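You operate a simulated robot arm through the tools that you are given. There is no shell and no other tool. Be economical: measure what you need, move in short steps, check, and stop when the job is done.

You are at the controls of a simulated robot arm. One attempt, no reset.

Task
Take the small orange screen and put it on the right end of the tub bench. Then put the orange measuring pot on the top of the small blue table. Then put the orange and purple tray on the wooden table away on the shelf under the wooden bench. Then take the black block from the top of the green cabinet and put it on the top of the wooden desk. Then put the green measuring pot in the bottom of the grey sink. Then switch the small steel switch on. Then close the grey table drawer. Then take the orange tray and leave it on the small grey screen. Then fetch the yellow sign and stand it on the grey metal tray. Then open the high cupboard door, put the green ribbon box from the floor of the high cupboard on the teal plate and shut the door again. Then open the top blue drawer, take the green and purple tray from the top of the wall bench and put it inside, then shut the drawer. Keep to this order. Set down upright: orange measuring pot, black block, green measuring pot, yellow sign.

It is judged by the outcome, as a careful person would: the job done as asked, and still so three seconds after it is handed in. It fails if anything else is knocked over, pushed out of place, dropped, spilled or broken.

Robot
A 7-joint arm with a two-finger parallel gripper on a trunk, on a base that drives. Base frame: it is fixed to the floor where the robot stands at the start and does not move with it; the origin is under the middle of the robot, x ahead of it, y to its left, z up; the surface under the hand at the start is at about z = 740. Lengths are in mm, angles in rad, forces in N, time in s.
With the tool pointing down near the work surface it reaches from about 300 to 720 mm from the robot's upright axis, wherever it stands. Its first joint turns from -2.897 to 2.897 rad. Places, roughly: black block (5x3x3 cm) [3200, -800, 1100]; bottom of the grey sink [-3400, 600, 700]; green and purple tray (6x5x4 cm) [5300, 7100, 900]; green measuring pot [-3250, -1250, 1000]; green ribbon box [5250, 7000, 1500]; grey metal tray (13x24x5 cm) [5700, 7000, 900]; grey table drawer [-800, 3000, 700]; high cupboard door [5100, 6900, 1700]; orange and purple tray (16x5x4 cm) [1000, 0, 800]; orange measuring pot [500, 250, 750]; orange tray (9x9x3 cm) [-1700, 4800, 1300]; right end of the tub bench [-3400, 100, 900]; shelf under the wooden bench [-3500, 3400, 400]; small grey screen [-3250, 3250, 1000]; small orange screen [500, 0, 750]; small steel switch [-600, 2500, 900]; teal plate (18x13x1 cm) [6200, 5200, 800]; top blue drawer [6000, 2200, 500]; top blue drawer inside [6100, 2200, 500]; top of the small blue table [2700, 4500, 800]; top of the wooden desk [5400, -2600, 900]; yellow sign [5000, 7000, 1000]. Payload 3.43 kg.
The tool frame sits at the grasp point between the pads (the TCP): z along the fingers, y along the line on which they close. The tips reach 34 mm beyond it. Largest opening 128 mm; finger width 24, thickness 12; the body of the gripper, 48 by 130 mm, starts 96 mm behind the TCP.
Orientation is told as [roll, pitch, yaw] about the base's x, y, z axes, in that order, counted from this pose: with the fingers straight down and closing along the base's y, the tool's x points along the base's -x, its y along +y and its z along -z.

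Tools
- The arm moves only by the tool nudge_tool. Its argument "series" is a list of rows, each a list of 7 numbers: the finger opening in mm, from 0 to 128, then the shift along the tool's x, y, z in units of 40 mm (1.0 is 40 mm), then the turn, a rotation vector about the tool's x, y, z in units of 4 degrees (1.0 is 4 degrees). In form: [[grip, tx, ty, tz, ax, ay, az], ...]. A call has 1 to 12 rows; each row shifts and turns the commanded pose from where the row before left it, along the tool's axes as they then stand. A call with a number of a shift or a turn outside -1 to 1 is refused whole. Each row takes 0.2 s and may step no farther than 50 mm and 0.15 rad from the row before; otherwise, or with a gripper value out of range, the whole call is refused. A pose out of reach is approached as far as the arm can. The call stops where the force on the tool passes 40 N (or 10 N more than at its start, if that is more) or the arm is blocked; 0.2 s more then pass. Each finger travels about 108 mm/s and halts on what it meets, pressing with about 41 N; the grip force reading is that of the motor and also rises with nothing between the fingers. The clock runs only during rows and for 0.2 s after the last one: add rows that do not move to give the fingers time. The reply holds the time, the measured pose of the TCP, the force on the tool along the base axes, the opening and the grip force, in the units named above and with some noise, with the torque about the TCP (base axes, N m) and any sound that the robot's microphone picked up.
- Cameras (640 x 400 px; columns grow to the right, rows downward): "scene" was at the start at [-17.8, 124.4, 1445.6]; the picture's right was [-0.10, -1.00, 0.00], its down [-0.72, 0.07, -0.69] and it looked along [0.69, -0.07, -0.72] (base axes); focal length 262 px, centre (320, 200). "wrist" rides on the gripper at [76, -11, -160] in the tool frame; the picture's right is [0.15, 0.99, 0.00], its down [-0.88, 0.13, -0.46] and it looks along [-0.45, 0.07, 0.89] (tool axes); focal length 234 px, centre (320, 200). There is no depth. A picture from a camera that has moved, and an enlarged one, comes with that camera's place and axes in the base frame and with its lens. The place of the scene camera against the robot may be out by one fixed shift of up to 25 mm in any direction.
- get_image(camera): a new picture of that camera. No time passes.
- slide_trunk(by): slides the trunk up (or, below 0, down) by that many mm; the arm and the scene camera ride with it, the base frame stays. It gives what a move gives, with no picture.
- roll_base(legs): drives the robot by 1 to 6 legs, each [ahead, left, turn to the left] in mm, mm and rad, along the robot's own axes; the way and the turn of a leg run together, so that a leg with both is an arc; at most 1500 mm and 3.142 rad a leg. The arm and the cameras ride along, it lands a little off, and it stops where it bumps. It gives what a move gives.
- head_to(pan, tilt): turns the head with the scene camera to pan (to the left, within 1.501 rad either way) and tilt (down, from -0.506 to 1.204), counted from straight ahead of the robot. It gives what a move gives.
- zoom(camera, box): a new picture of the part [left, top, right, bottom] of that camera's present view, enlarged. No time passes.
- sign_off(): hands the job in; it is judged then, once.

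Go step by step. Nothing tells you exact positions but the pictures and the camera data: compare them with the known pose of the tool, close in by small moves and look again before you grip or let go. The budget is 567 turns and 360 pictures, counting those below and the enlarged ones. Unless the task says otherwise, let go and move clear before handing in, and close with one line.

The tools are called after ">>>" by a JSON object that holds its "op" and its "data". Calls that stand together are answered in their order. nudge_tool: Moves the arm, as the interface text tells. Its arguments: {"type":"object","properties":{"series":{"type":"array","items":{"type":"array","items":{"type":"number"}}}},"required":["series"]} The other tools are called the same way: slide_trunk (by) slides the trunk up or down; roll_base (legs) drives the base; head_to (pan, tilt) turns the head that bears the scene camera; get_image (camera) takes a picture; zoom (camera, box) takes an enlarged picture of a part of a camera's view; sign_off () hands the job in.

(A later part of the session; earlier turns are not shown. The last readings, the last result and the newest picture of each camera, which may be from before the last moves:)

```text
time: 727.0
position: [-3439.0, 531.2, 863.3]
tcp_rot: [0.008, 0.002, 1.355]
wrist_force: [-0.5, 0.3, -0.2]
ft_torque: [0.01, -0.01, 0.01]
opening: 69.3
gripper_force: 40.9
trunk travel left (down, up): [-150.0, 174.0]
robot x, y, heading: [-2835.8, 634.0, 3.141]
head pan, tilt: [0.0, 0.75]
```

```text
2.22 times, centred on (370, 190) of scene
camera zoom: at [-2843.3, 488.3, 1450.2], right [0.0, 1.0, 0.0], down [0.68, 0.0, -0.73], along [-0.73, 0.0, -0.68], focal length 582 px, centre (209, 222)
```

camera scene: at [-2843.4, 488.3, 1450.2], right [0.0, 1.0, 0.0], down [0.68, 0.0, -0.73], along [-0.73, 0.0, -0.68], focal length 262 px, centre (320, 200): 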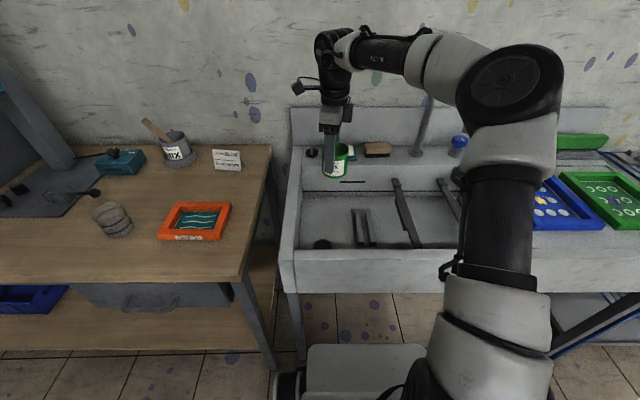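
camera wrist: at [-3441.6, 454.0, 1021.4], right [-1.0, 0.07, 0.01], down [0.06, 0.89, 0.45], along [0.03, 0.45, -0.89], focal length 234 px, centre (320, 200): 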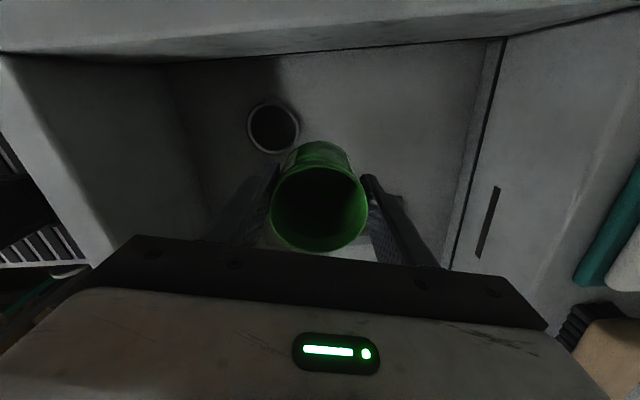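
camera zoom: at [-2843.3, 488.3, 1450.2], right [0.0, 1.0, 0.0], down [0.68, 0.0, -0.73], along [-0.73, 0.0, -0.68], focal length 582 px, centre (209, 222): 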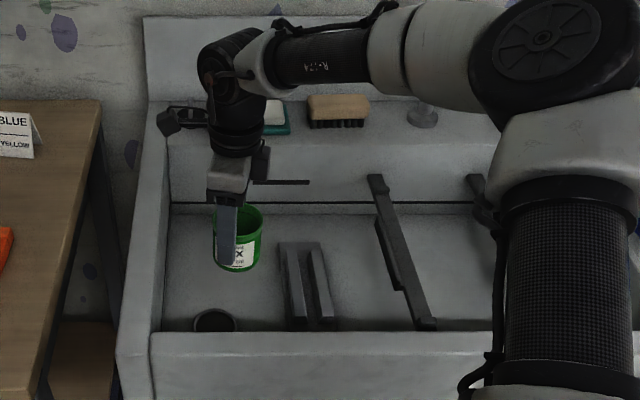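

>>> {"op": "nudge_tool", "data": {"series": [[0, 0, 0, 0.8, 0, 0, 0], [0, 0, 0, 0.7, 0, 0, 0], [0, 0, 0, 0.5, 0, 0, 0], [0, 0, 0, 0.2, 0, 0, 0], [0, 0, 0, 0.15, 0, 0, 0], [0, 0, 0, 0.1, 0, 0, 0], [0, 0, 0, 0.1, 0, 0, 0], [0, 0, 0, 0.1, 0, 0, 0], [0, 0, 0, 0.1, 0, 0, 0]]}}

>>> {"op": "get_image", "data": {"camera": "wrist"}}

```text
time: 729.0
position: [-3440.1, 529.4, 756.0]
tcp_rot: [0.01, 0.008, 1.355]
wrist_force: [1.1, -0.3, 37.4]
ft_torque: [-0.05, -1.39, -0.04]
opening: 69.4
gripper_force: 40.6
trunk travel left (down, up): [-150.0, 174.0]
robot x, y, heading: [-2840.2, 636.5, 3.138]
head pan, tilt: [0.0, 0.75]
```

```text
236 pictures are left
camera wrist: at [-3441.7, 453.4, 915.6], right [-1.0, 0.07, 0.01], down [0.07, 0.89, 0.45], along [0.02, 0.45, -0.89], focal length 234 px, centre (320, 200)
```

wrist: 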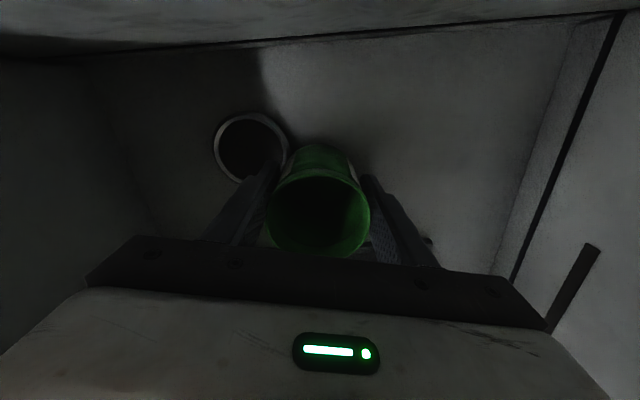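

Contact appears at the pot's near edge, by the drain ring. Lifting slightly and shifting 20 mm away from the drain.

>>> {"op": "nudge_tool", "data": {"series": [[0, 0, 0, -0.25, 0, 0, 0], [0, 0, 0.5, 0, 0, 0, 0], [0, 0, 0, 0.1, 0, 0, 0], [0, 0, 0, 0.1, 0, 0, 0], [0, 0, 0, 0.06, 0, 0, 0], [0, 0, 0, 0.05, 0, 0, 0], [0, 0, 0, 0, 0, 0, 0]]}}

```text
time: 730.6
position: [-3457.9, 534.2, 751.7]
tcp_rot: [0.005, 0.003, 1.355]
wrist_force: [0.4, -0.2, 0.3]
ft_torque: [0.04, -0.01, 0.0]
opening: 69.3
gripper_force: 40.5
trunk travel left (down, up): [-150.0, 174.0]
robot x, y, heading: [-2841.6, 636.3, 3.142]
head pan, tilt: [0.0, 0.75]
```

>>> {"op": "nudge_tool", "data": {"series": [[0, 0, 0, 0.06, 0, 0, 0], [0, 0, 0, 0.06, 0, 0, 0], [0, 0, 0, 0.06, 0, 0, 0], [0, 0, 0, 0.06, 0, 0, 0], [0, 0, 0, 0, 0, 0, 0]]}}

```text
time: 731.8
position: [-3459.3, 534.0, 745.0]
tcp_rot: [0.012, 0.004, 1.354]
wrist_force: [1.8, 0.1, 37.6]
ft_torque: [0.22, -1.16, -0.09]
opening: 69.2
gripper_force: 40.8
trunk travel left (down, up): [-150.0, 174.0]
robot x, y, heading: [-2842.0, 633.2, 3.141]
head pan, tilt: [0.0, 0.75]
```

>>> {"op": "get_image", "data": {"camera": "wrist"}}

>>> {"op": "zoom", "data": {"camera": "scene", "box": [290, 140, 410, 260]}}

```text
235 pictures are left
camera wrist: at [-3461.6, 457.8, 904.3], right [-1.0, 0.07, 0.01], down [0.07, 0.89, 0.45], along [0.02, 0.45, -0.89], focal length 234 px, centre (320, 200)
```

wrist: 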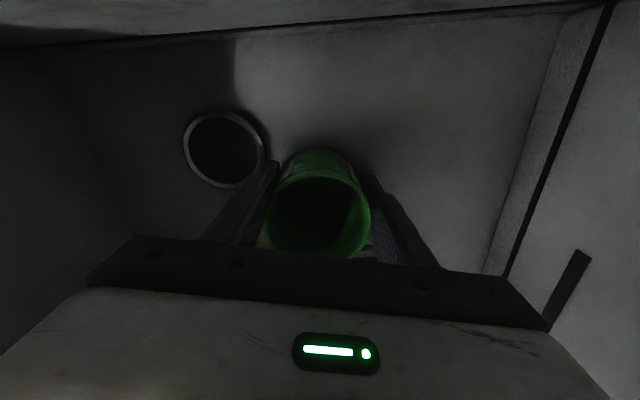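

```text
3.33 times, centred on (350, 200) of scene
camera zoom: at [-2840.4, 488.7, 1450.5], right [0.0, 1.0, 0.0], down [0.68, 0.0, -0.73], along [-0.73, 0.0, -0.68], focal length 873 px, centre (220, 200)
```

zoom: 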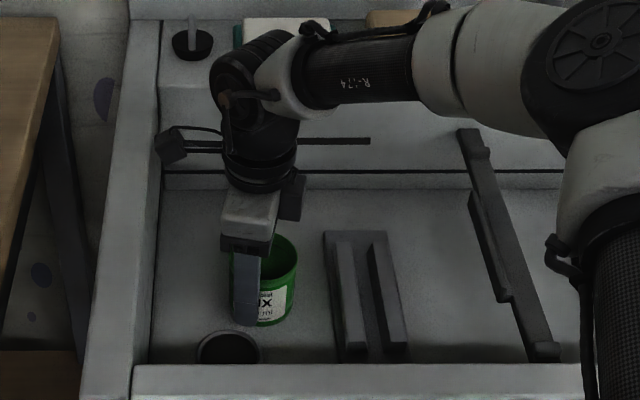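

The near finger may be catching the raised drain ring. Lifting and moving further from it.

>>> {"op": "nudge_tool", "data": {"series": [[0, 0, 0, -0.4, 0, 0, 0], [0, -0.25, 0.62, 0, 0, 0, 0], [0, 0, 0, 0.25, 0, 0, 0], [0, 0, 0, 0.1, 0, 0, 0], [0, 0, 0, 0.06, 0, 0, 0], [0, 0, 0, 0.06, 0, 0, 0], [0, 0, 0, 0, 0, 0, 0]]}}

```text
time: 733.4
position: [-3480.5, 550.6, 741.2]
tcp_rot: [0.012, 0.004, 1.354]
wrist_force: [6.3, -1.3, 36.3]
ft_torque: [0.19, -1.05, -0.18]
opening: 69.7
gripper_force: 41.4
trunk travel left (down, up): [-150.0, 174.0]
robot x, y, heading: [-2845.9, 633.4, 3.134]
head pan, tilt: [0.0, 0.75]
```

The pot has slid up a bit in the grip, so it is indeed resting on the basin floor. Releasing and checking.

>>> {"op": "nudge_tool", "data": {"series": [[0, 0, 0, -0.05, 0, 0, 0], [75, 0, 0, 0, 0, 0, 0], [85, 0, 0, 0, 0, 0, 0], [92, 0, 0, 0, 0, 0, 0], [92, 0, 0, 0, 0, 0, 0]]}}

>>> {"op": "get_image", "data": {"camera": "wrist"}}

```text
time: 734.6
position: [-3481.3, 551.7, 739.8]
tcp_rot: [0.005, 0.001, 1.354]
wrist_force: [-0.5, 0.8, 0.7]
ft_torque: [-0.04, 0.04, -0.01]
opening: 91.9
gripper_force: 0.0
trunk travel left (down, up): [-150.0, 174.0]
robot x, y, heading: [-2843.8, 633.0, 3.141]
head pan, tilt: [0.0, 0.75]
```

```text
233 pictures are left
camera wrist: at [-3484.2, 474.2, 898.4], right [-1.0, 0.07, 0.01], down [0.06, 0.89, 0.45], along [0.03, 0.45, -0.89], focal length 234 px, centre (320, 200)
```

wrist: 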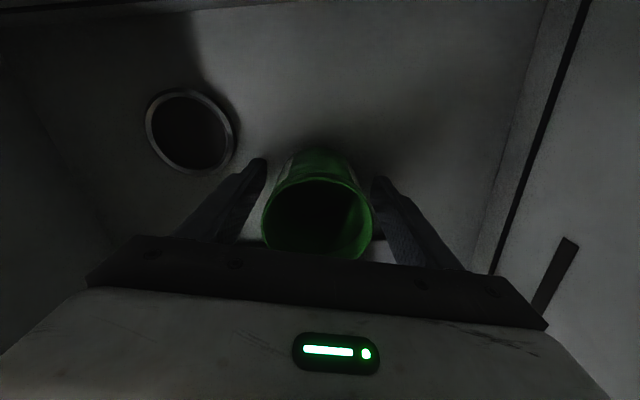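

>>> {"op": "nudge_tool", "data": {"series": [[92, 0, 0, -0.5, 0, 0, 0], [92, 0, 0, -0.7, 0, 0, 0], [92, 0, 0, -0.9, 0, 0, 0], [92, 0, 0, -0.9, 0, 0, 0], [92, 0, 0, -0.9, 0, 0, 0], [92, 0, 0, -0.9, 0, 0, 0], [92, 0, 0, -0.9, 0, 0, 0], [92, 0, 0, -0.9, 0, 0, 0], [92, 0, 0, 0, 0, 0, 0]]}}

>>> {"op": "get_image", "data": {"camera": "wrist"}}

>>> {"op": "zoom", "data": {"camera": "scene", "box": [270, 120, 430, 260]}}

```text
time: 736.6
position: [-3479.1, 549.5, 1005.4]
tcp_rot: [0.005, 0.002, 1.354]
wrist_force: [0.0, 0.8, 0.1]
ft_torque: [-0.04, 0.06, 0.01]
opening: 92.0
gripper_force: 0.0
trunk travel left (down, up): [-150.0, 174.0]
robot x, y, heading: [-2844.2, 640.0, 3.137]
head pan, tilt: [0.0, 0.75]
```

```text
232 pictures are left
camera wrist: at [-3482.9, 473.1, 1163.7], right [-1.0, 0.07, 0.01], down [0.06, 0.89, 0.45], along [0.03, 0.45, -0.89], focal length 234 px, centre (320, 200)
```

wrist: 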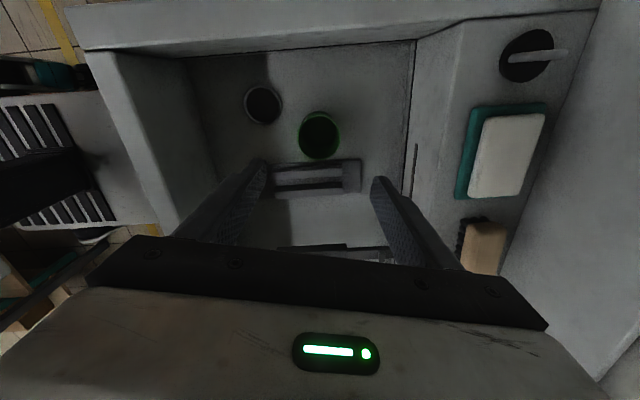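

```text
2.86 times, centred on (350, 190) of scene
camera zoom: at [-2843.1, 488.3, 1450.2], right [0.0, 1.0, 0.0], down [0.68, 0.0, -0.73], along [-0.73, 0.0, -0.68], focal length 748 px, centre (234, 229)
```

zoom: 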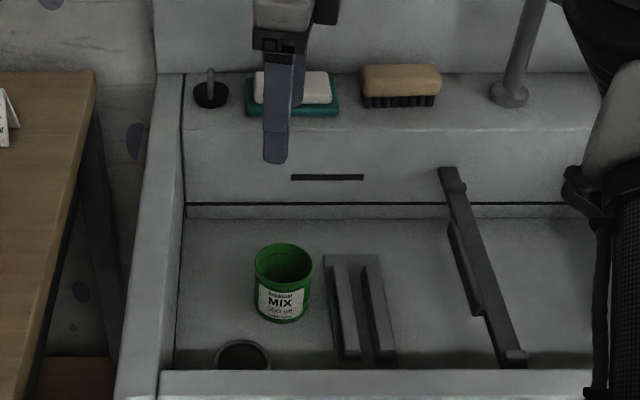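

Pot stands in the sink. Next the steel switch: retracting and driving round through the corridor to the central table's south side.

>>> {"op": "nudge_tool", "data": {"series": [[60, 0, -0.9, 0, 0, 0, 0], [60, 0, -0.9, 0, 0, 0, 0], [60, 0, -0.9, 0, 0, 0, 0], [60, 0, 0, 0, 0, 0, 0]]}}

>>> {"op": "roll_base", "data": {"legs": [[-250, 0, 0], [0, 490, 0], [-1100, 0, 0], [-1150, 0, 0], [0, 0, -1.57]]}}

```text
time: 737.6
position: [-3373.2, 530.4, 1005.3]
tcp_rot: [0.007, 0.003, 1.356]
wrist_force: [0.3, -0.2, -0.6]
ft_torque: [0.01, 0.03, -0.01]
opening: 59.9
gripper_force: 0.0
trunk travel left (down, up): [-150.0, 174.0]
robot x, y, heading: [-2842.8, 634.0, 3.138]
head pan, tilt: [0.0, 0.75]
```

```text
time: 758.7
position: [-491.4, 683.0, 1004.3]
tcp_rot: [0.005, 0.002, -0.201]
wrist_force: [-0.5, -1.0, 0.8]
ft_torque: [0.01, 0.02, -0.01]
opening: 59.9
gripper_force: 0.0
trunk travel left (down, up): [-150.0, 174.0]
robot x, y, heading: [-378.2, 151.2, 1.583]
head pan, tilt: [0.0, 0.75]
```

>>> {"op": "roll_base", "data": {"legs": [[800, -80, -0.01], [700, 0, 0]]}}

>>> {"op": "head_to", "data": {"pan": 0.2, "tilt": 0.5}}

>>> {"op": "get_image", "data": {"camera": "scene"}}

>>> {"op": "zoom", "data": {"camera": "scene", "box": [200, 130, 400, 280]}}

```text
time: 766.5
position: [-417.3, 2201.5, 1004.3]
tcp_rot: [0.005, 0.002, -0.205]
wrist_force: [-0.7, -0.1, -0.7]
ft_torque: [-0.01, 0.0, 0.04]
opening: 59.7
gripper_force: 0.0
trunk travel left (down, up): [-150.0, 174.0]
robot x, y, heading: [-302.5, 1668.6, 1.583]
head pan, tilt: [0.0, 0.75]
```

```text
time: 767.3
position: [-417.7, 2200.5, 1005.6]
tcp_rot: [0.006, 0.002, -0.203]
wrist_force: [0.7, -0.2, 0.0]
ft_torque: [0.01, -0.01, 0.0]
opening: 60.1
gripper_force: 0.2
trunk travel left (down, up): [-150.0, 174.0]
robot x, y, heading: [-302.5, 1673.3, 1.575]
head pan, tilt: [0.201, 0.499]
```

```text
230 pictures are left
camera scene: at [-469.5, 1660.7, 1472.1], right [0.98, 0.21, 0.0], down [0.1, -0.47, -0.88], along [-0.18, 0.86, -0.48], focal length 262 px, centre (320, 200)
```

scene: 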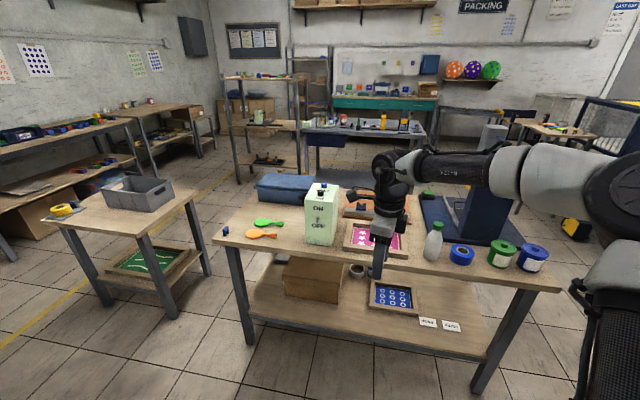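

```text
2.67 times, centred on (300, 205) of scene
camera zoom: at [-469.5, 1660.7, 1472.1], right [0.98, 0.21, 0.0], down [0.1, -0.47, -0.88], along [-0.18, 0.86, -0.48], focal length 699 px, centre (373, 187)
```

zoom: 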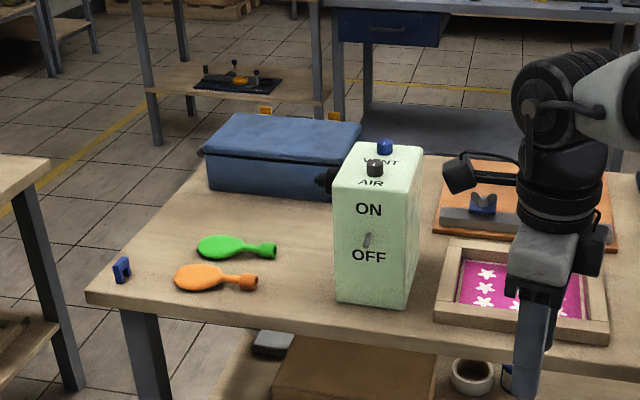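

The small steel toggle sits on the front of the pale-green box between ON (top) and OFF (bottom), currently pointing down. A closer look.

>>> {"op": "zoom", "data": {"camera": "scene", "box": [295, 180, 345, 250]}}

>>> {"op": "get_image", "data": {"camera": "wrist"}}

```text
5.71 times, centred on (320, 215) of scene
camera zoom: at [-469.5, 1660.7, 1472.1], right [0.98, 0.21, 0.0], down [0.1, -0.47, -0.88], along [-0.18, 0.86, -0.48], focal length 1497 px, centre (320, 114)
```

zoom: 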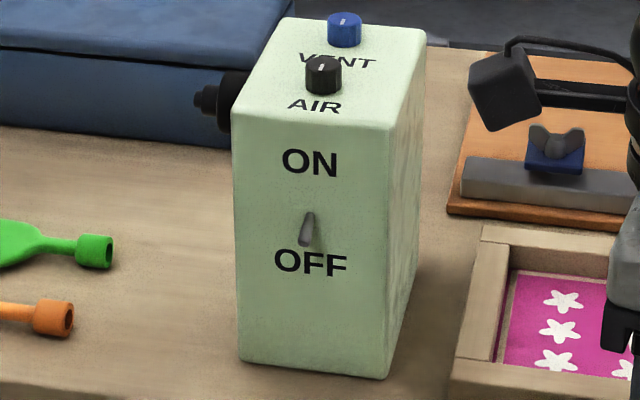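

```text
227 pictures are left
camera wrist: at [-492.4, 2203.8, 1163.7], right [0.06, 1.0, 0.01], down [0.89, -0.05, 0.45], along [0.45, -0.02, -0.89], focal length 234 px, centre (320, 200)
```

wrist: 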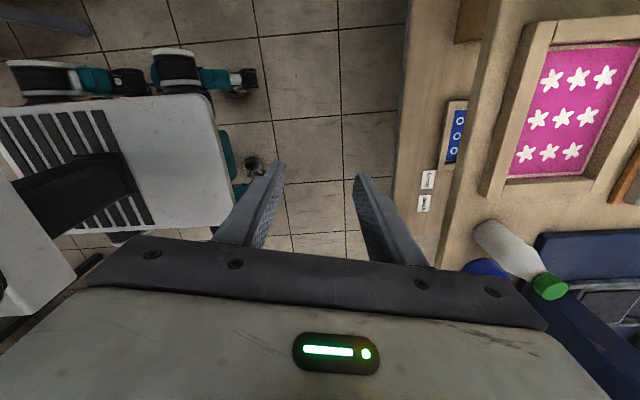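

I'll use closed fingertips, hand tilted forward, to push the toggle up from below. First turning the hand so its camera will be on top, and positioning the base.

>>> {"op": "nudge_tool", "data": {"series": [[0, 0, 0, 0, 0, 0, 0.98], [0, 0, 0, 0, 0, 0, 0.98], [0, 0, 0, 0, 0, 0, 0.98], [0, 0, 0, 0, 0, 0, 0.98], [0, 0, 0, 0, 0, 0, 0.98], [0, 0, 0, 0, 0, 0, 0.98], [0, 0, 0, 0, 0, 0, 0.98], [0, 0, 0, 0, 0, 0, 0.98], [0, 0, 0, 0, 0, 0, 0.98], [0, 0, 0, 0, 0, 0, 0.98]]}}

>>> {"op": "nudge_tool", "data": {"series": [[0, 0, 0, 0, 0, 0, 0.98], [0, 0, 0, 0, 0, 0, 0.98], [0, 0, 0, 0, 0, 0, 0.98], [0, 0, 0, 0, 0, 0, 0.98], [0, 0, 0, 0, 0, 0, 0.98], [0, 0, 0, 0, 0, 0, 0.98], [0, 0, 0, 0, 0, 0, 0.98], [0, 0, 0, 0, 0, 0, 0.98], [0, 0, 0, 0, 0, 0, 0.98], [0, 0, 0, 0, 0, 0, 0.98]]}}

>>> {"op": "roll_base", "data": {"legs": [[0, 215, 0]]}}

>>> {"op": "nudge_tool", "data": {"series": [[0, 0, 0, 0, 0, 1, 0], [0, 0, 0, 0, 0, 1, 0], [0, 0, 0, 0, 0, 1, 0], [0, 0, 0, 0, 0, 1, 0], [0, 0, 0, 0, 0, 1, 0], [0, 0, 0, 0, 0, 1, 0], [0, 0, 0, 0, 0, 1, 0], [0, 0, 0, 0, 0, 1, 0], [0, 0, 0, 0, 0, 1, 0], [0, 0, 0, 0, 0, 1, 0], [0, 0, 0, 0, 0, 1, 0], [0, 0, 0, 0, 0, 1, 0]]}}

>>> {"op": "get_image", "data": {"camera": "wrist"}}

```text
time: 769.5
position: [-416.9, 2200.8, 1005.7]
tcp_rot: [0.003, 0.005, -0.888]
wrist_force: [0.2, 0.5, -0.5]
ft_torque: [0.01, -0.03, -0.03]
opening: 0.0
gripper_force: 33.4
trunk travel left (down, up): [-150.0, 174.0]
robot x, y, heading: [-307.6, 1670.1, 1.58]
head pan, tilt: [0.201, 0.499]
```

```text
time: 771.7
position: [-418.7, 2201.6, 1003.6]
tcp_rot: [-0.001, 0.006, -1.572]
wrist_force: [0.2, -0.1, 0.0]
ft_torque: [0.01, -0.02, 0.01]
opening: 0.0
gripper_force: 32.8
trunk travel left (down, up): [-150.0, 174.0]
robot x, y, heading: [-303.8, 1673.0, 1.579]
head pan, tilt: [0.201, 0.499]
```

```text
time: 774.4
position: [-631.7, 2200.1, 1004.5]
tcp_rot: [-0.003, 0.006, -1.574]
wrist_force: [0.0, -0.6, -0.1]
ft_torque: [-0.02, -0.02, 0.0]
opening: 0.0
gripper_force: 33.1
trunk travel left (down, up): [-150.0, 174.0]
robot x, y, heading: [-518.8, 1668.6, 1.577]
head pan, tilt: [0.201, 0.499]
```

```text
time: 777.0
position: [-631.1, 2199.7, 1003.6]
tcp_rot: [-0.002, 0.844, -1.577]
wrist_force: [0.2, 0.8, 0.2]
ft_torque: [-0.03, -0.01, -0.01]
opening: 0.0
gripper_force: 32.9
trunk travel left (down, up): [-150.0, 174.0]
robot x, y, heading: [-520.1, 1670.6, 1.578]
head pan, tilt: [0.201, 0.499]
```

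```text
226 pictures are left
camera wrist: at [-640.5, 2130.0, 1166.6], right [0.99, 0.09, 0.11], down [0.13, -0.93, -0.35], along [0.07, 0.36, -0.93], focal length 234 px, centre (320, 200)
```

wrist: 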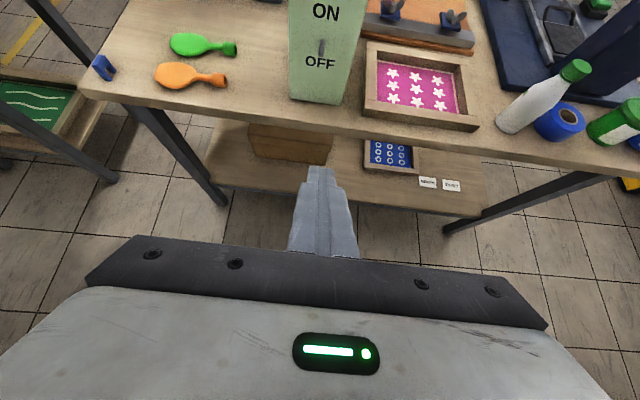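

The toggle is visible straight ahead. Adding more tilt and moving forward/down a bit to triangulate it.

>>> {"op": "nudge_tool", "data": {"series": [[0, 0, 0, 0, 0, 1, 0], [0, 0, 0, 0, 0, 1, 0], [0, 0, 0, 0, 0, 1, 0], [0, 0, 0, 0, 0, 1, 0], [0, 0.3, 0, 0.6, 0, 0, 0], [0, -0.6, 0, 0.8, 0, 0, 0], [0, -0.5, 0, 0.8, 0, 0, 0], [0, 0, 0, 0, 0, 0, 0]]}}

>>> {"op": "get_image", "data": {"camera": "wrist"}}

>>> {"op": "zoom", "data": {"camera": "wrist", "box": [270, 0, 390, 90]}}

```text
time: 778.8
position: [-630.4, 2262.7, 936.1]
tcp_rot: [-0.002, 1.125, -1.575]
wrist_force: [-0.2, 0.3, -0.5]
ft_torque: [-0.04, -0.01, -0.02]
opening: 0.0
gripper_force: 32.2
trunk travel left (down, up): [-150.0, 174.0]
robot x, y, heading: [-522.5, 1668.3, 1.579]
head pan, tilt: [0.201, 0.499]
```

```text
225 pictures are left
camera wrist: at [-640.9, 2152.5, 1072.9], right [0.99, 0.06, 0.13], down [0.13, -0.79, -0.6], along [0.07, 0.61, -0.79], focal length 234 px, centre (320, 200)
```

wrist: 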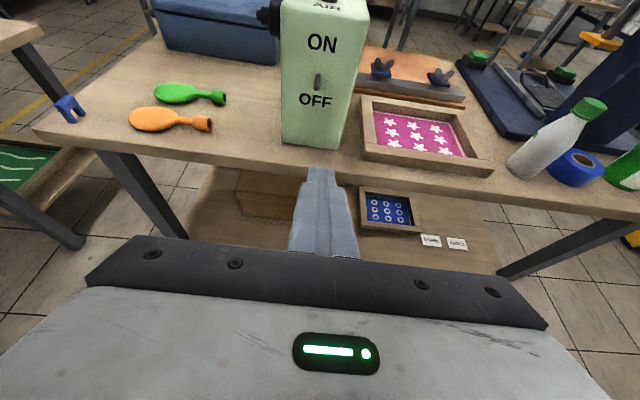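

```text
4.44 times, centred on (330, 45) of wrist
camera zoom: at [-640.9, 2152.5, 1072.9], right [0.99, 0.06, 0.13], down [0.13, -0.79, -0.6], along [0.07, 0.61, -0.79], focal length 1041 px, centre (276, 889)
```

zoom: 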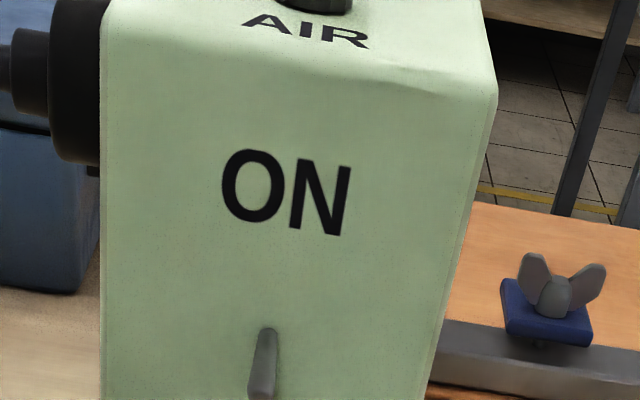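

Triangulated: toggle root ≈[-643, 2475, 928], tip ≈[-642, 2467, 909], pointing down. Lowering the closed fingertips to just below it and driving 110 mm ahead.

>>> {"op": "nudge_tool", "data": {"series": [[0, -0.45, -0.32, 0.21, 0, 0, 0], [0, -0.45, 0, 0.21, 0, 0, 0], [0, 0, 0, 0, 0, 0, 0]]}}

>>> {"op": "roll_base", "data": {"legs": [[110, 0, 0]]}}

>>> {"op": "get_image", "data": {"camera": "wrist"}}

>>> {"op": "zoom", "data": {"camera": "scene", "box": [240, 150, 400, 290]}}

```text
time: 779.5
position: [-643.1, 2263.6, 897.9]
tcp_rot: [-0.001, 1.123, -1.575]
wrist_force: [0.0, 0.2, -0.1]
ft_torque: [0.01, 0.02, -0.01]
opening: 0.0
gripper_force: 33.0
trunk travel left (down, up): [-150.0, 174.0]
robot x, y, heading: [-521.7, 1669.7, 1.58]
head pan, tilt: [0.201, 0.499]
```

```text
time: 780.8
position: [-643.2, 2374.6, 897.2]
tcp_rot: [0.0, 1.123, -1.579]
wrist_force: [-0.3, 0.0, 0.3]
ft_torque: [-0.03, 0.0, 0.03]
opening: 0.0
gripper_force: 33.1
trunk travel left (down, up): [-150.0, 174.0]
robot x, y, heading: [-520.1, 1780.0, 1.576]
head pan, tilt: [0.201, 0.499]
```

```text
223 pictures are left
camera wrist: at [-653.2, 2263.0, 1034.4], right [0.99, 0.06, 0.13], down [0.13, -0.79, -0.6], along [0.07, 0.61, -0.79], focal length 234 px, centre (320, 200)
```

wrist: 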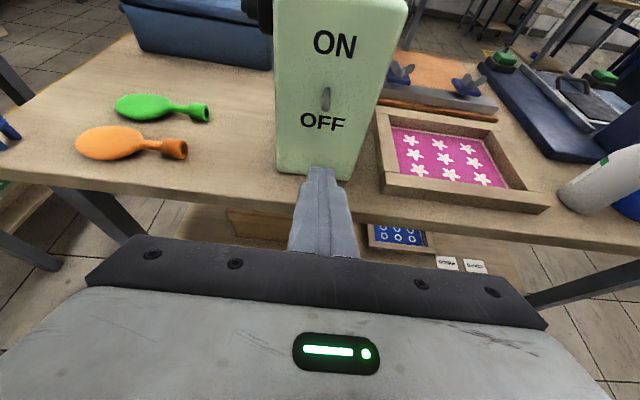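

```text
2.86 times, centred on (320, 220) of scene
camera zoom: at [-684.8, 1770.3, 1472.2], right [0.98, 0.2, 0.0], down [0.1, -0.47, -0.88], along [-0.18, 0.86, -0.48], focal length 748 px, centre (320, 143)
```

zoom: 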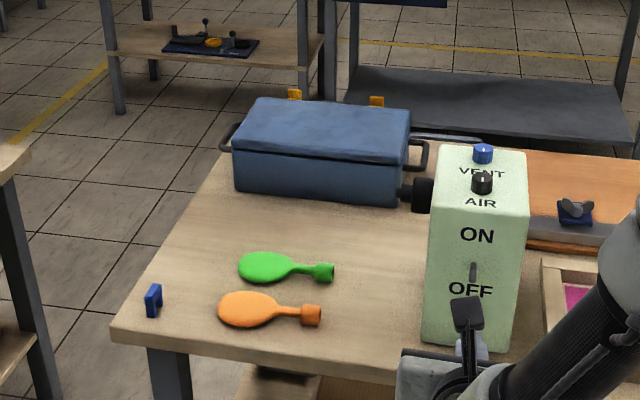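

>>> {"op": "nudge_tool", "data": {"series": [[0, 0.3, 0, 0.62, 0, 0, 0], [0, 0.3, 0, 0.62, 0, 0, 0], [0, 0, 0, 0, 0, 0, 0]]}}

>>> {"op": "zoom", "data": {"camera": "wrist", "box": [240, 60, 400, 200]}}

```text
time: 781.5
position: [-640.4, 2430.8, 897.9]
tcp_rot: [-0.002, 1.125, -1.579]
wrist_force: [0.1, 0.3, 0.0]
ft_torque: [-0.01, -0.04, 0.01]
opening: 0.0
gripper_force: 33.3
trunk travel left (down, up): [-150.0, 174.0]
robot x, y, heading: [-518.6, 1781.5, 1.576]
head pan, tilt: [0.201, 0.499]
```

```text
2.86 times, centred on (320, 130) of wrist
camera zoom: at [-651.0, 2318.7, 1034.6], right [0.99, 0.06, 0.13], down [0.13, -0.79, -0.6], along [0.07, 0.61, -0.79], focal length 669 px, centre (320, 400)
```

zoom: 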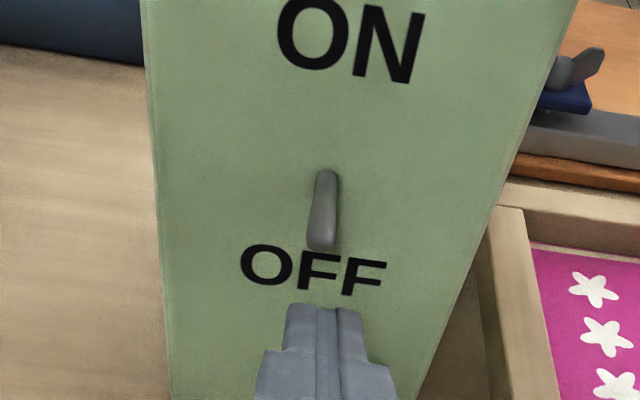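

Fingertips are right below the toggle. Pushing upward in small steps.

>>> {"op": "nudge_tool", "data": {"series": [[0, 0.225, 0, -0.108, 0, 0, 0], [0, 0.225, 0, -0.108, 0, 0, 0], [0, 0.225, 0, -0.108, 0, 0, 0], [0, 0.225, 0, -0.108, 0, 0, 0], [0, 0.225, 0, -0.108, 0, 0, 0], [0, 0, 0, 0, 0, 0, 0]]}}

>>> {"op": "zoom", "data": {"camera": "wrist", "box": [240, 60, 400, 200]}}

```text
time: 783.0
position: [-642.0, 2430.3, 947.5]
tcp_rot: [-0.002, 1.124, -1.578]
wrist_force: [0.1, -0.1, 0.3]
ft_torque: [0.0, -0.01, 0.0]
opening: 0.1
gripper_force: 32.6
trunk travel left (down, up): [-150.0, 174.0]
robot x, y, heading: [-519.8, 1780.5, 1.578]
head pan, tilt: [0.201, 0.499]
```

```text
2.86 times, centred on (320, 130) of wrist
camera zoom: at [-652.5, 2318.4, 1084.1], right [0.99, 0.06, 0.13], down [0.13, -0.79, -0.6], along [0.07, 0.61, -0.79], focal length 669 px, centre (320, 400)
```

zoom: 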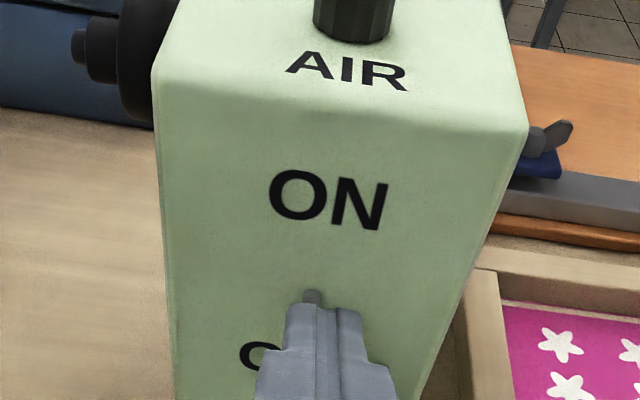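

No contact: the fingertips passed in front of it. Going back down, moving closer to the face, and trying again.

>>> {"op": "nudge_tool", "data": {"series": [[0, -0.45, 0, 0.216, 0, 0, 0], [0, -0.45, 0, 0.216, 0, 0, 0], [0, -0.225, 0, 0.108, 0, 0, 0], [0, 0.065, 0, 0.135, 0, 0, 0], [0, 0.065, 0, 0.135, 0, 0, 0], [0, 0, 0, 0, 0, 0, 0]]}}

>>> {"op": "zoom", "data": {"camera": "wrist", "box": [240, 60, 400, 200]}}

>>> {"op": "zoom", "data": {"camera": "scene", "box": [310, 180, 390, 260]}}

```text
time: 784.4
position: [-642.5, 2441.4, 898.5]
tcp_rot: [0.0, 1.124, -1.578]
wrist_force: [-0.3, 0.3, 0.2]
ft_torque: [0.02, 0.03, 0.04]
opening: 0.0
gripper_force: 33.3
trunk travel left (down, up): [-150.0, 174.0]
robot x, y, heading: [-524.1, 1780.7, 1.575]
head pan, tilt: [0.201, 0.499]
```

```text
2.86 times, centred on (320, 130) of wrist
camera zoom: at [-652.8, 2330.1, 1034.1], right [0.99, 0.06, 0.13], down [0.13, -0.79, -0.6], along [0.07, 0.61, -0.79], focal length 669 px, centre (320, 400)
```

zoom: 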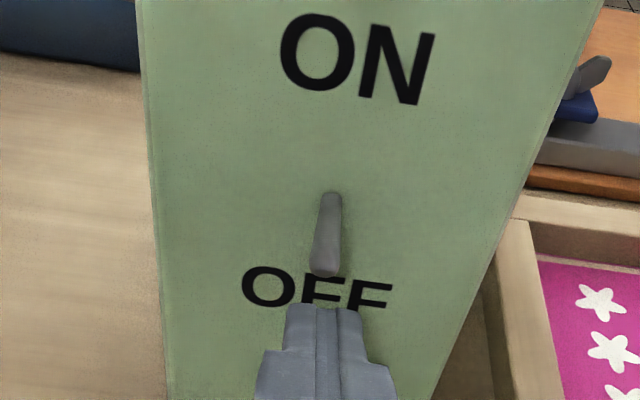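

```text
5.00 times, centred on (350, 220) of scene
camera zoom: at [-684.8, 1770.5, 1472.2], right [0.98, 0.2, 0.0], down [0.1, -0.47, -0.88], along [-0.18, 0.86, -0.48], focal length 1310 px, centre (170, 100)
```

zoom: 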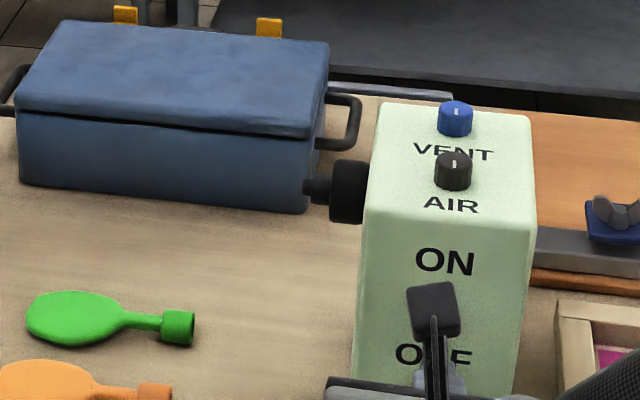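

>>> {"op": "nudge_tool", "data": {"series": [[0, 0.225, 0, -0.108, 0, 0, 0], [0, 0.225, 0, -0.108, 0, 0, 0], [0, 0.225, 0, -0.108, 0, 0, 0], [0, 0, 0, 0, 0, 0, 0]]}}

>>> {"op": "zoom", "data": {"camera": "wrist", "box": [240, 60, 400, 200]}}

```text
time: 785.4
position: [-643.5, 2440.5, 926.0]
tcp_rot: [-0.003, 1.12, -1.578]
wrist_force: [1.4, -7.7, -6.2]
ft_torque: [-0.25, -0.02, -0.03]
opening: 0.1
gripper_force: 33.5
trunk travel left (down, up): [-150.0, 174.0]
robot x, y, heading: [-519.2, 1780.9, 1.577]
head pan, tilt: [0.201, 0.499]
```

```text
2.86 times, centred on (320, 130) of wrist
camera zoom: at [-653.7, 2329.3, 1063.8], right [0.99, 0.06, 0.13], down [0.13, -0.79, -0.59], along [0.07, 0.6, -0.79], focal length 669 px, centre (320, 400)
```

zoom: 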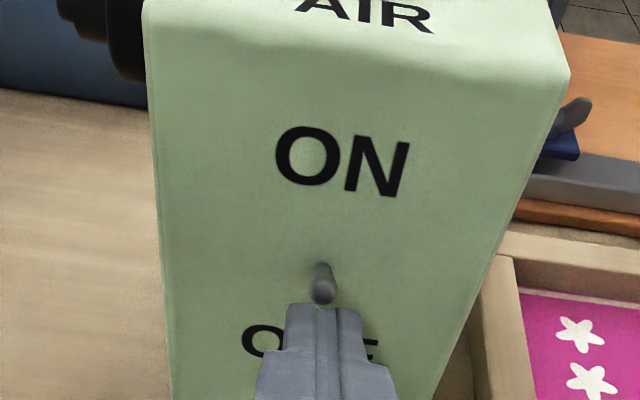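

Now it's engaged and the lever is rising. Continuing upward.

>>> {"op": "nudge_tool", "data": {"series": [[0, 0.225, 0, -0.108, 0, 0, 0], [0, 0.225, 0, -0.108, 0, 0, 0], [0, 0.225, 0, -0.108, 0, 0, 0], [0, 0, 0, 0, 0, 0, 0]]}}

>>> {"op": "zoom", "data": {"camera": "wrist", "box": [240, 60, 400, 200]}}

```text
time: 786.4
position: [-642.1, 2441.8, 958.2]
tcp_rot: [-0.002, 1.125, -1.576]
wrist_force: [-0.2, -0.2, 1.0]
ft_torque: [0.01, 0.01, -0.01]
opening: 0.0
gripper_force: 33.0
trunk travel left (down, up): [-150.0, 174.0]
robot x, y, heading: [-522.5, 1779.6, 1.576]
head pan, tilt: [0.201, 0.499]
```

```text
2.86 times, centred on (320, 130) of wrist
camera zoom: at [-653.5, 2330.2, 1094.5], right [0.99, 0.06, 0.13], down [0.13, -0.79, -0.6], along [0.07, 0.61, -0.79], focal length 669 px, centre (320, 400)
```

zoom: 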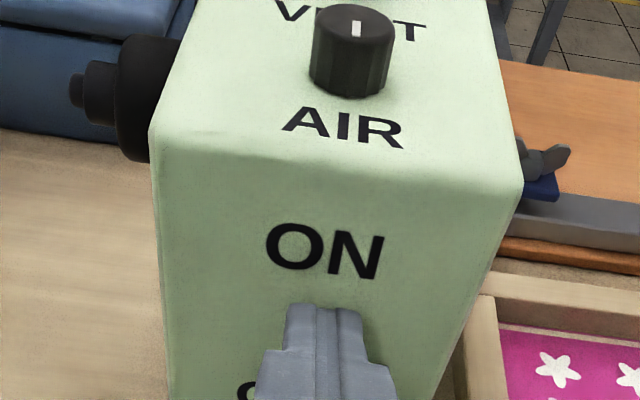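

>>> {"op": "nudge_tool", "data": {"series": [[0, -0.43, 0, -0.9, 0, 0, 0], [0, -0.43, 0, -0.9, 0, 0, 0], [0, 0, 0, 0, 0, 0, 0]]}}

>>> {"op": "zoom", "data": {"camera": "wrist", "box": [240, 40, 400, 180]}}

```text
time: 787.1
position: [-643.3, 2361.3, 958.4]
tcp_rot: [-0.002, 1.124, -1.579]
wrist_force: [0.0, 0.3, 0.2]
ft_torque: [0.02, 0.0, -0.01]
opening: 0.1
gripper_force: 33.0
trunk travel left (down, up): [-150.0, 174.0]
robot x, y, heading: [-523.7, 1781.0, 1.578]
head pan, tilt: [0.201, 0.499]
```

```text
2.86 times, centred on (320, 110) of wrist
camera zoom: at [-653.1, 2250.0, 1094.5], right [0.99, 0.06, 0.13], down [0.13, -0.79, -0.6], along [0.07, 0.61, -0.79], focal length 669 px, centre (320, 457)
```

zoom: 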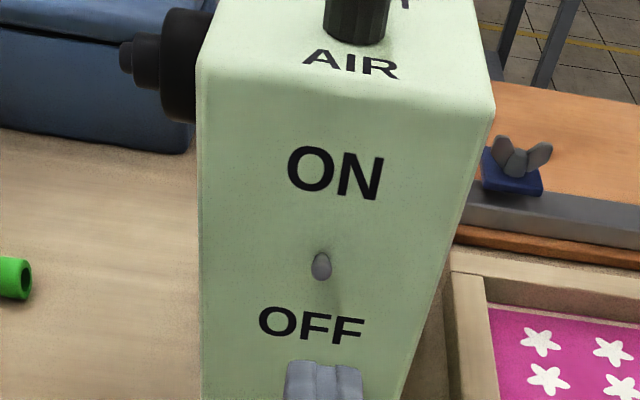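

>>> {"op": "nudge_tool", "data": {"series": [[0, -0.43, 0, -0.9, 0, 0, 0], [0, -0.43, 0, -0.9, 0, 0, 0], [0, -0.9, 0, 0.43, 0, 0, 0], [0, -0.9, 0, 0.43, 0, 0, 0], [0, 0, 0, 0, 0, 0, 0]]}}

>>> {"op": "zoom", "data": {"camera": "scene", "box": [310, 180, 390, 260]}}

>>> {"op": "zoom", "data": {"camera": "wrist", "box": [240, 0, 400, 100]}}

```text
time: 788.4
position: [-643.0, 2282.6, 880.2]
tcp_rot: [-0.002, 1.124, -1.577]
wrist_force: [-0.7, -0.5, 0.1]
ft_torque: [-0.01, -0.02, 0.0]
opening: 0.1
gripper_force: 33.4
trunk travel left (down, up): [-150.0, 174.0]
robot x, y, heading: [-517.9, 1783.6, 1.572]
head pan, tilt: [0.201, 0.499]
```

```text
5.00 times, centred on (350, 220) of scene
camera zoom: at [-684.8, 1770.6, 1472.2], right [0.98, 0.2, 0.0], down [0.1, -0.47, -0.88], along [-0.18, 0.86, -0.48], focal length 1310 px, centre (170, 100)
```

zoom: 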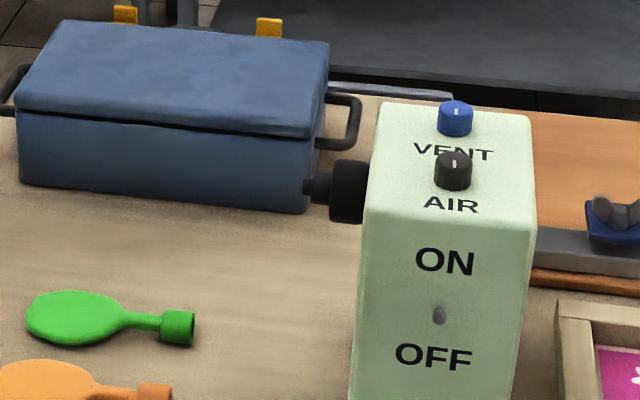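

```text
4.00 times, centred on (320, 50) of wrist
camera zoom: at [-652.1, 2170.2, 1015.6], right [0.99, 0.06, 0.13], down [0.13, -0.79, -0.6], along [0.07, 0.61, -0.79], focal length 937 px, centre (320, 800)
```

zoom: 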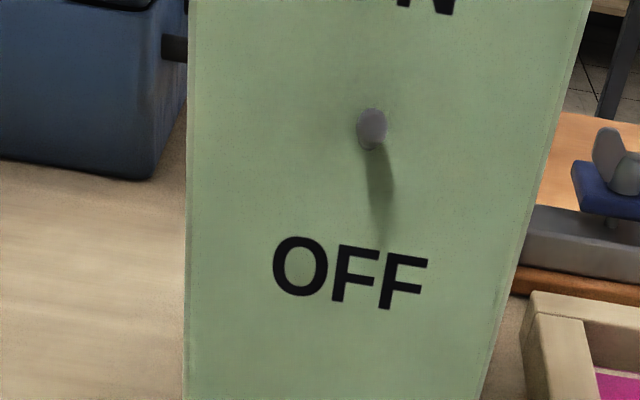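

The toggle now points up at ON and the box is unmoved. Backing off and restoring the hand to vertical.

>>> {"op": "roll_base", "data": {"legs": [[-150, 0, 0]]}}

>>> {"op": "nudge_tool", "data": {"series": [[0, 0.7, 0, -0.33, 0, -1, 0], [0, 0.7, 0, -0.33, 0, -1, 0], [0, 0.7, 0, -0.4, 0, -1, 0], [0, 0.6, 0, -0.5, 0, -1, 0], [0, 0.5, 0, -0.6, 0, -1, 0], [0, 0, 0, 0, 0, -1, 0], [0, 0, 0, 0, 0, -1, 0], [0, 0, 0, 0, 0, -1, 0], [0, 0, 0, 0, 0, -1, 0], [0, 0, 0, 0, 0, -1, 0], [0, 0, 0, 0, 0, -1, 0], [0, 0, 0, 0, 0, -1, 0]]}}

>>> {"op": "nudge_tool", "data": {"series": [[0, 0, 0, 0, 0, -1, 0], [0, 0, 0, 0, 0, -1, 0], [0, 0, 0, 0, 0, -1, 0], [0, 0, 0, 0, 0, -1, 0], [0, 0, 0, 0, 0, 0, 0]]}}

```text
time: 789.7
position: [-642.1, 2133.1, 879.8]
tcp_rot: [-0.002, 1.123, -1.578]
wrist_force: [-0.1, 0.4, 0.2]
ft_torque: [0.02, -0.02, -0.03]
opening: 0.1
gripper_force: 32.9
trunk travel left (down, up): [-150.0, 174.0]
robot x, y, heading: [-520.5, 1630.7, 1.579]
head pan, tilt: [0.201, 0.499]
```

```text
time: 792.3
position: [-640.9, 2132.4, 1035.4]
tcp_rot: [-0.002, 0.285, -1.575]
wrist_force: [0.4, 1.1, -0.2]
ft_torque: [0.04, 0.01, 0.02]
opening: 0.2
gripper_force: 33.4
trunk travel left (down, up): [-150.0, 174.0]
robot x, y, heading: [-518.4, 1628.2, 1.575]
head pan, tilt: [0.201, 0.499]
```

```text
time: 793.5
position: [-640.4, 2131.6, 1035.2]
tcp_rot: [0.0, 0.006, -1.576]
wrist_force: [0.1, 0.3, 0.2]
ft_torque: [0.01, -0.01, 0.02]
opening: 0.0
gripper_force: 33.6
trunk travel left (down, up): [-150.0, 174.0]
robot x, y, heading: [-516.5, 1630.5, 1.572]
head pan, tilt: [0.201, 0.499]
```

Looking over the table toward the grey table behind for the drawer.

>>> {"op": "head_to", "data": {"pan": 0.1, "tilt": 0.35}}

>>> {"op": "get_image", "data": {"camera": "scene"}}

>>> {"op": "zoom", "data": {"camera": "scene", "box": [240, 80, 460, 230]}}

```text
time: 794.2
position: [-640.8, 2132.3, 1035.3]
tcp_rot: [0.0, 0.006, -1.577]
wrist_force: [-0.1, 0.3, 0.0]
ft_torque: [-0.04, 0.04, -0.01]
opening: 0.0
gripper_force: 33.2
trunk travel left (down, up): [-150.0, 174.0]
robot x, y, heading: [-520.1, 1626.1, 1.576]
head pan, tilt: [0.099, 0.351]
```

```text
212 pictures are left
camera scene: at [-675.1, 1625.1, 1485.8], right [0.99, 0.11, 0.0], down [0.04, -0.34, -0.94], along [-0.1, 0.93, -0.34], focal length 262 px, centre (320, 200)
```

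scene: 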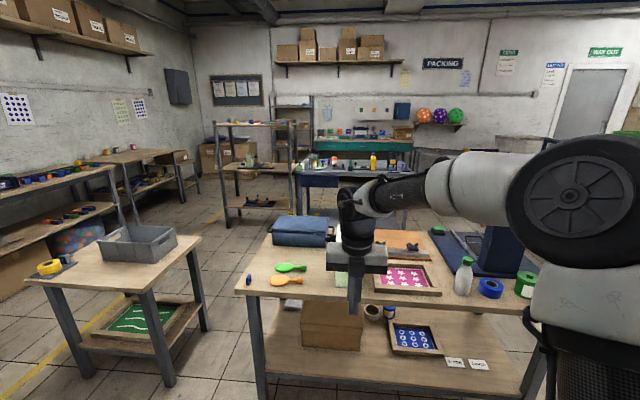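

```text
2.67 times, centred on (350, 155) of scene
camera zoom: at [-675.1, 1625.1, 1485.8], right [0.99, 0.11, 0.0], down [0.04, -0.34, -0.94], along [-0.1, 0.93, -0.34], focal length 699 px, centre (240, 320)
```

zoom: 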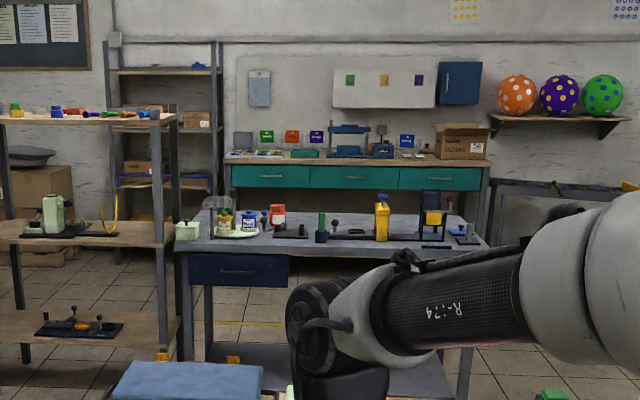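

The "grey" table is the grey-legged central one; its drawer should be on its north side. I'll go through the chair gap again: sidestep east, turn, and line up.

>>> {"op": "roll_base", "data": {"legs": [[0, -260, 0], [0, 0, -1.036], [340, 130, 0]]}}

```text
time: 802.0
position: [339.3, 2275.2, 1034.7]
tcp_rot: [0.0, 0.006, -2.618]
wrist_force: [-0.1, 0.2, -0.1]
ft_torque: [0.02, -0.03, -0.02]
opening: 0.1
gripper_force: 33.1
trunk travel left (down, up): [-150.0, 174.0]
robot x, y, heading: [-31.7, 1917.7, 0.531]
head pan, tilt: [0.099, 0.351]
```

>>> {"op": "roll_base", "data": {"legs": [[470, 10, 0.01], [480, 0, 0], [0, 0, 1.03], [1250, 150, 0]]}}

>>> {"op": "head_to", "data": {"pan": 1.5, "tilt": 0.5}}

>>> {"op": "get_image", "data": {"camera": "scene"}}

```text
time: 815.8
position: [536.2, 4167.0, 1037.1]
tcp_rot: [0.0, 0.007, -1.608]
wrist_force: [0.8, -0.2, 0.5]
ft_torque: [0.0, 0.01, 0.03]
opening: 0.0
gripper_force: 32.7
trunk travel left (down, up): [-150.0, 174.0]
robot x, y, heading: [643.0, 3663.7, 1.545]
head pan, tilt: [0.099, 0.351]
```

```text
time: 817.4
position: [536.9, 4167.0, 1034.7]
tcp_rot: [0.0, 0.006, -1.61]
wrist_force: [-0.8, 1.0, -0.4]
ft_torque: [0.02, 0.0, 0.0]
opening: 0.0
gripper_force: 33.5
trunk travel left (down, up): [-150.0, 174.0]
robot x, y, heading: [641.7, 3661.9, 1.547]
head pan, tilt: [1.499, 0.499]
```

```text
210 pictures are left
camera scene: at [401.1, 3577.2, 1472.2], right [0.1, 0.99, 0.0], down [0.48, -0.05, -0.88], along [-0.87, 0.09, -0.48], focal length 262 px, centre (320, 200)
```

scene: 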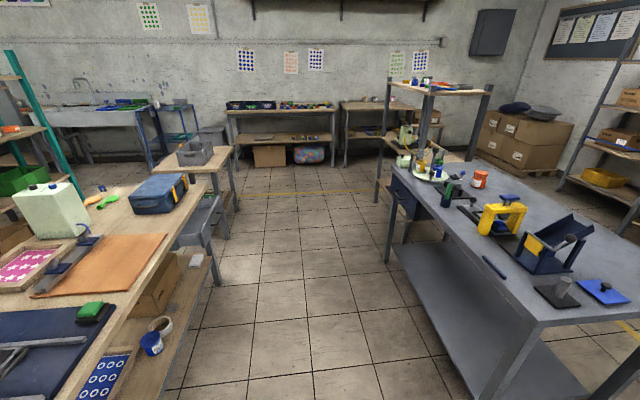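

There it is: a grey drawer open on the north side of the central table near [-800, 3000]. Zooming.

>>> {"op": "zoom", "data": {"camera": "scene", "box": [140, 150, 280, 290]}}

```text
2.86 times, centred on (210, 220) of scene
camera zoom: at [401.1, 3577.2, 1472.2], right [0.1, 0.99, 0.0], down [0.48, -0.05, -0.88], along [-0.87, 0.09, -0.48], focal length 748 px, centre (634, 143)
```

zoom: 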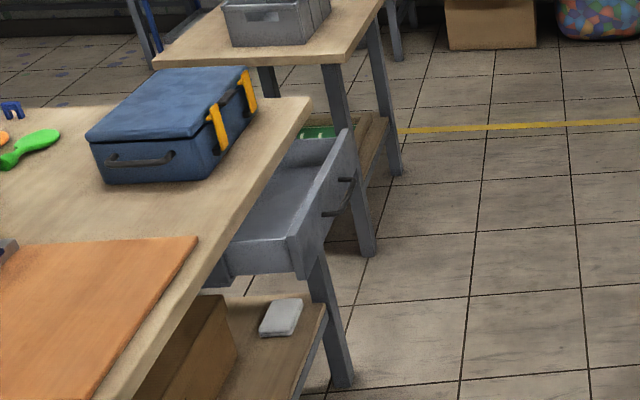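

Drawer front ≈ y 3155, x -960…-606, z≈680–780. Driving to stand north of it, facing south.

>>> {"op": "roll_base", "data": {"legs": [[0, 0, 1.595], [1450, -50, 0], [60, 0, 0], [0, 0, 1.571]]}}

>>> {"op": "head_to", "data": {"pan": 0.0, "tilt": 0.8}}

>>> {"op": "get_image", "data": {"camera": "scene"}}

>>> {"op": "get_image", "data": {"camera": "wrist"}}

```text
time: 833.1
position: [-776.3, 3240.3, 1035.5]
tcp_rot: [-0.001, 0.008, 1.524]
wrist_force: [0.0, 0.4, 0.4]
ft_torque: [0.01, -0.04, 0.0]
opening: 0.1
gripper_force: 32.8
trunk travel left (down, up): [-150.0, 174.0]
robot x, y, heading: [-878.2, 3743.4, -1.606]
head pan, tilt: [1.499, 0.499]
```

```text
time: 834.7
position: [-777.3, 3239.7, 1035.5]
tcp_rot: [-0.001, 0.007, 1.527]
wrist_force: [0.1, 0.5, 0.2]
ft_torque: [0.02, -0.01, 0.0]
opening: 0.0
gripper_force: 33.3
trunk travel left (down, up): [-150.0, 174.0]
robot x, y, heading: [-880.4, 3746.9, -1.607]
head pan, tilt: [0.0, 0.799]
```

```text
208 pictures are left
camera scene: at [-746.9, 3741.2, 1446.2], right [-1.0, 0.03, 0.0], down [0.02, 0.72, -0.7], along [-0.02, -0.7, -0.72], focal length 262 px, centre (320, 200)
```

scene: 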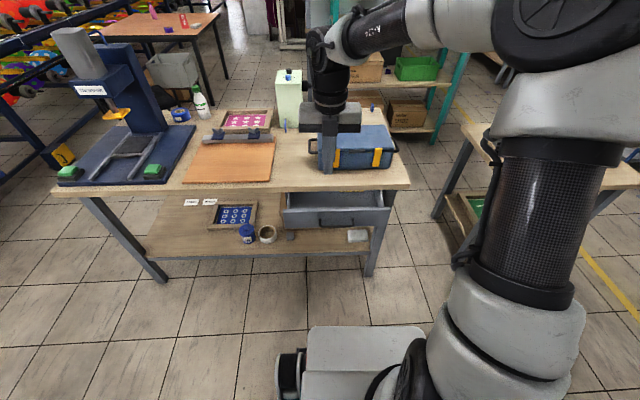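

```text
207 pictures are left
camera wrist: at [-768.1, 3164.2, 1194.5], right [-0.99, -0.1, 0.0], down [-0.09, 0.89, 0.45], along [-0.05, 0.45, -0.89], focal length 234 px, centre (320, 200)
```

wrist: 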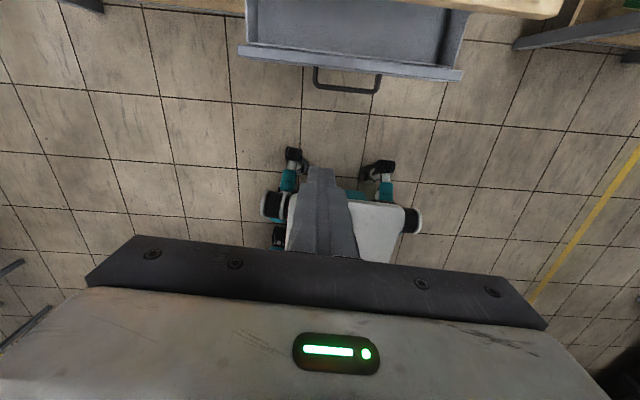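

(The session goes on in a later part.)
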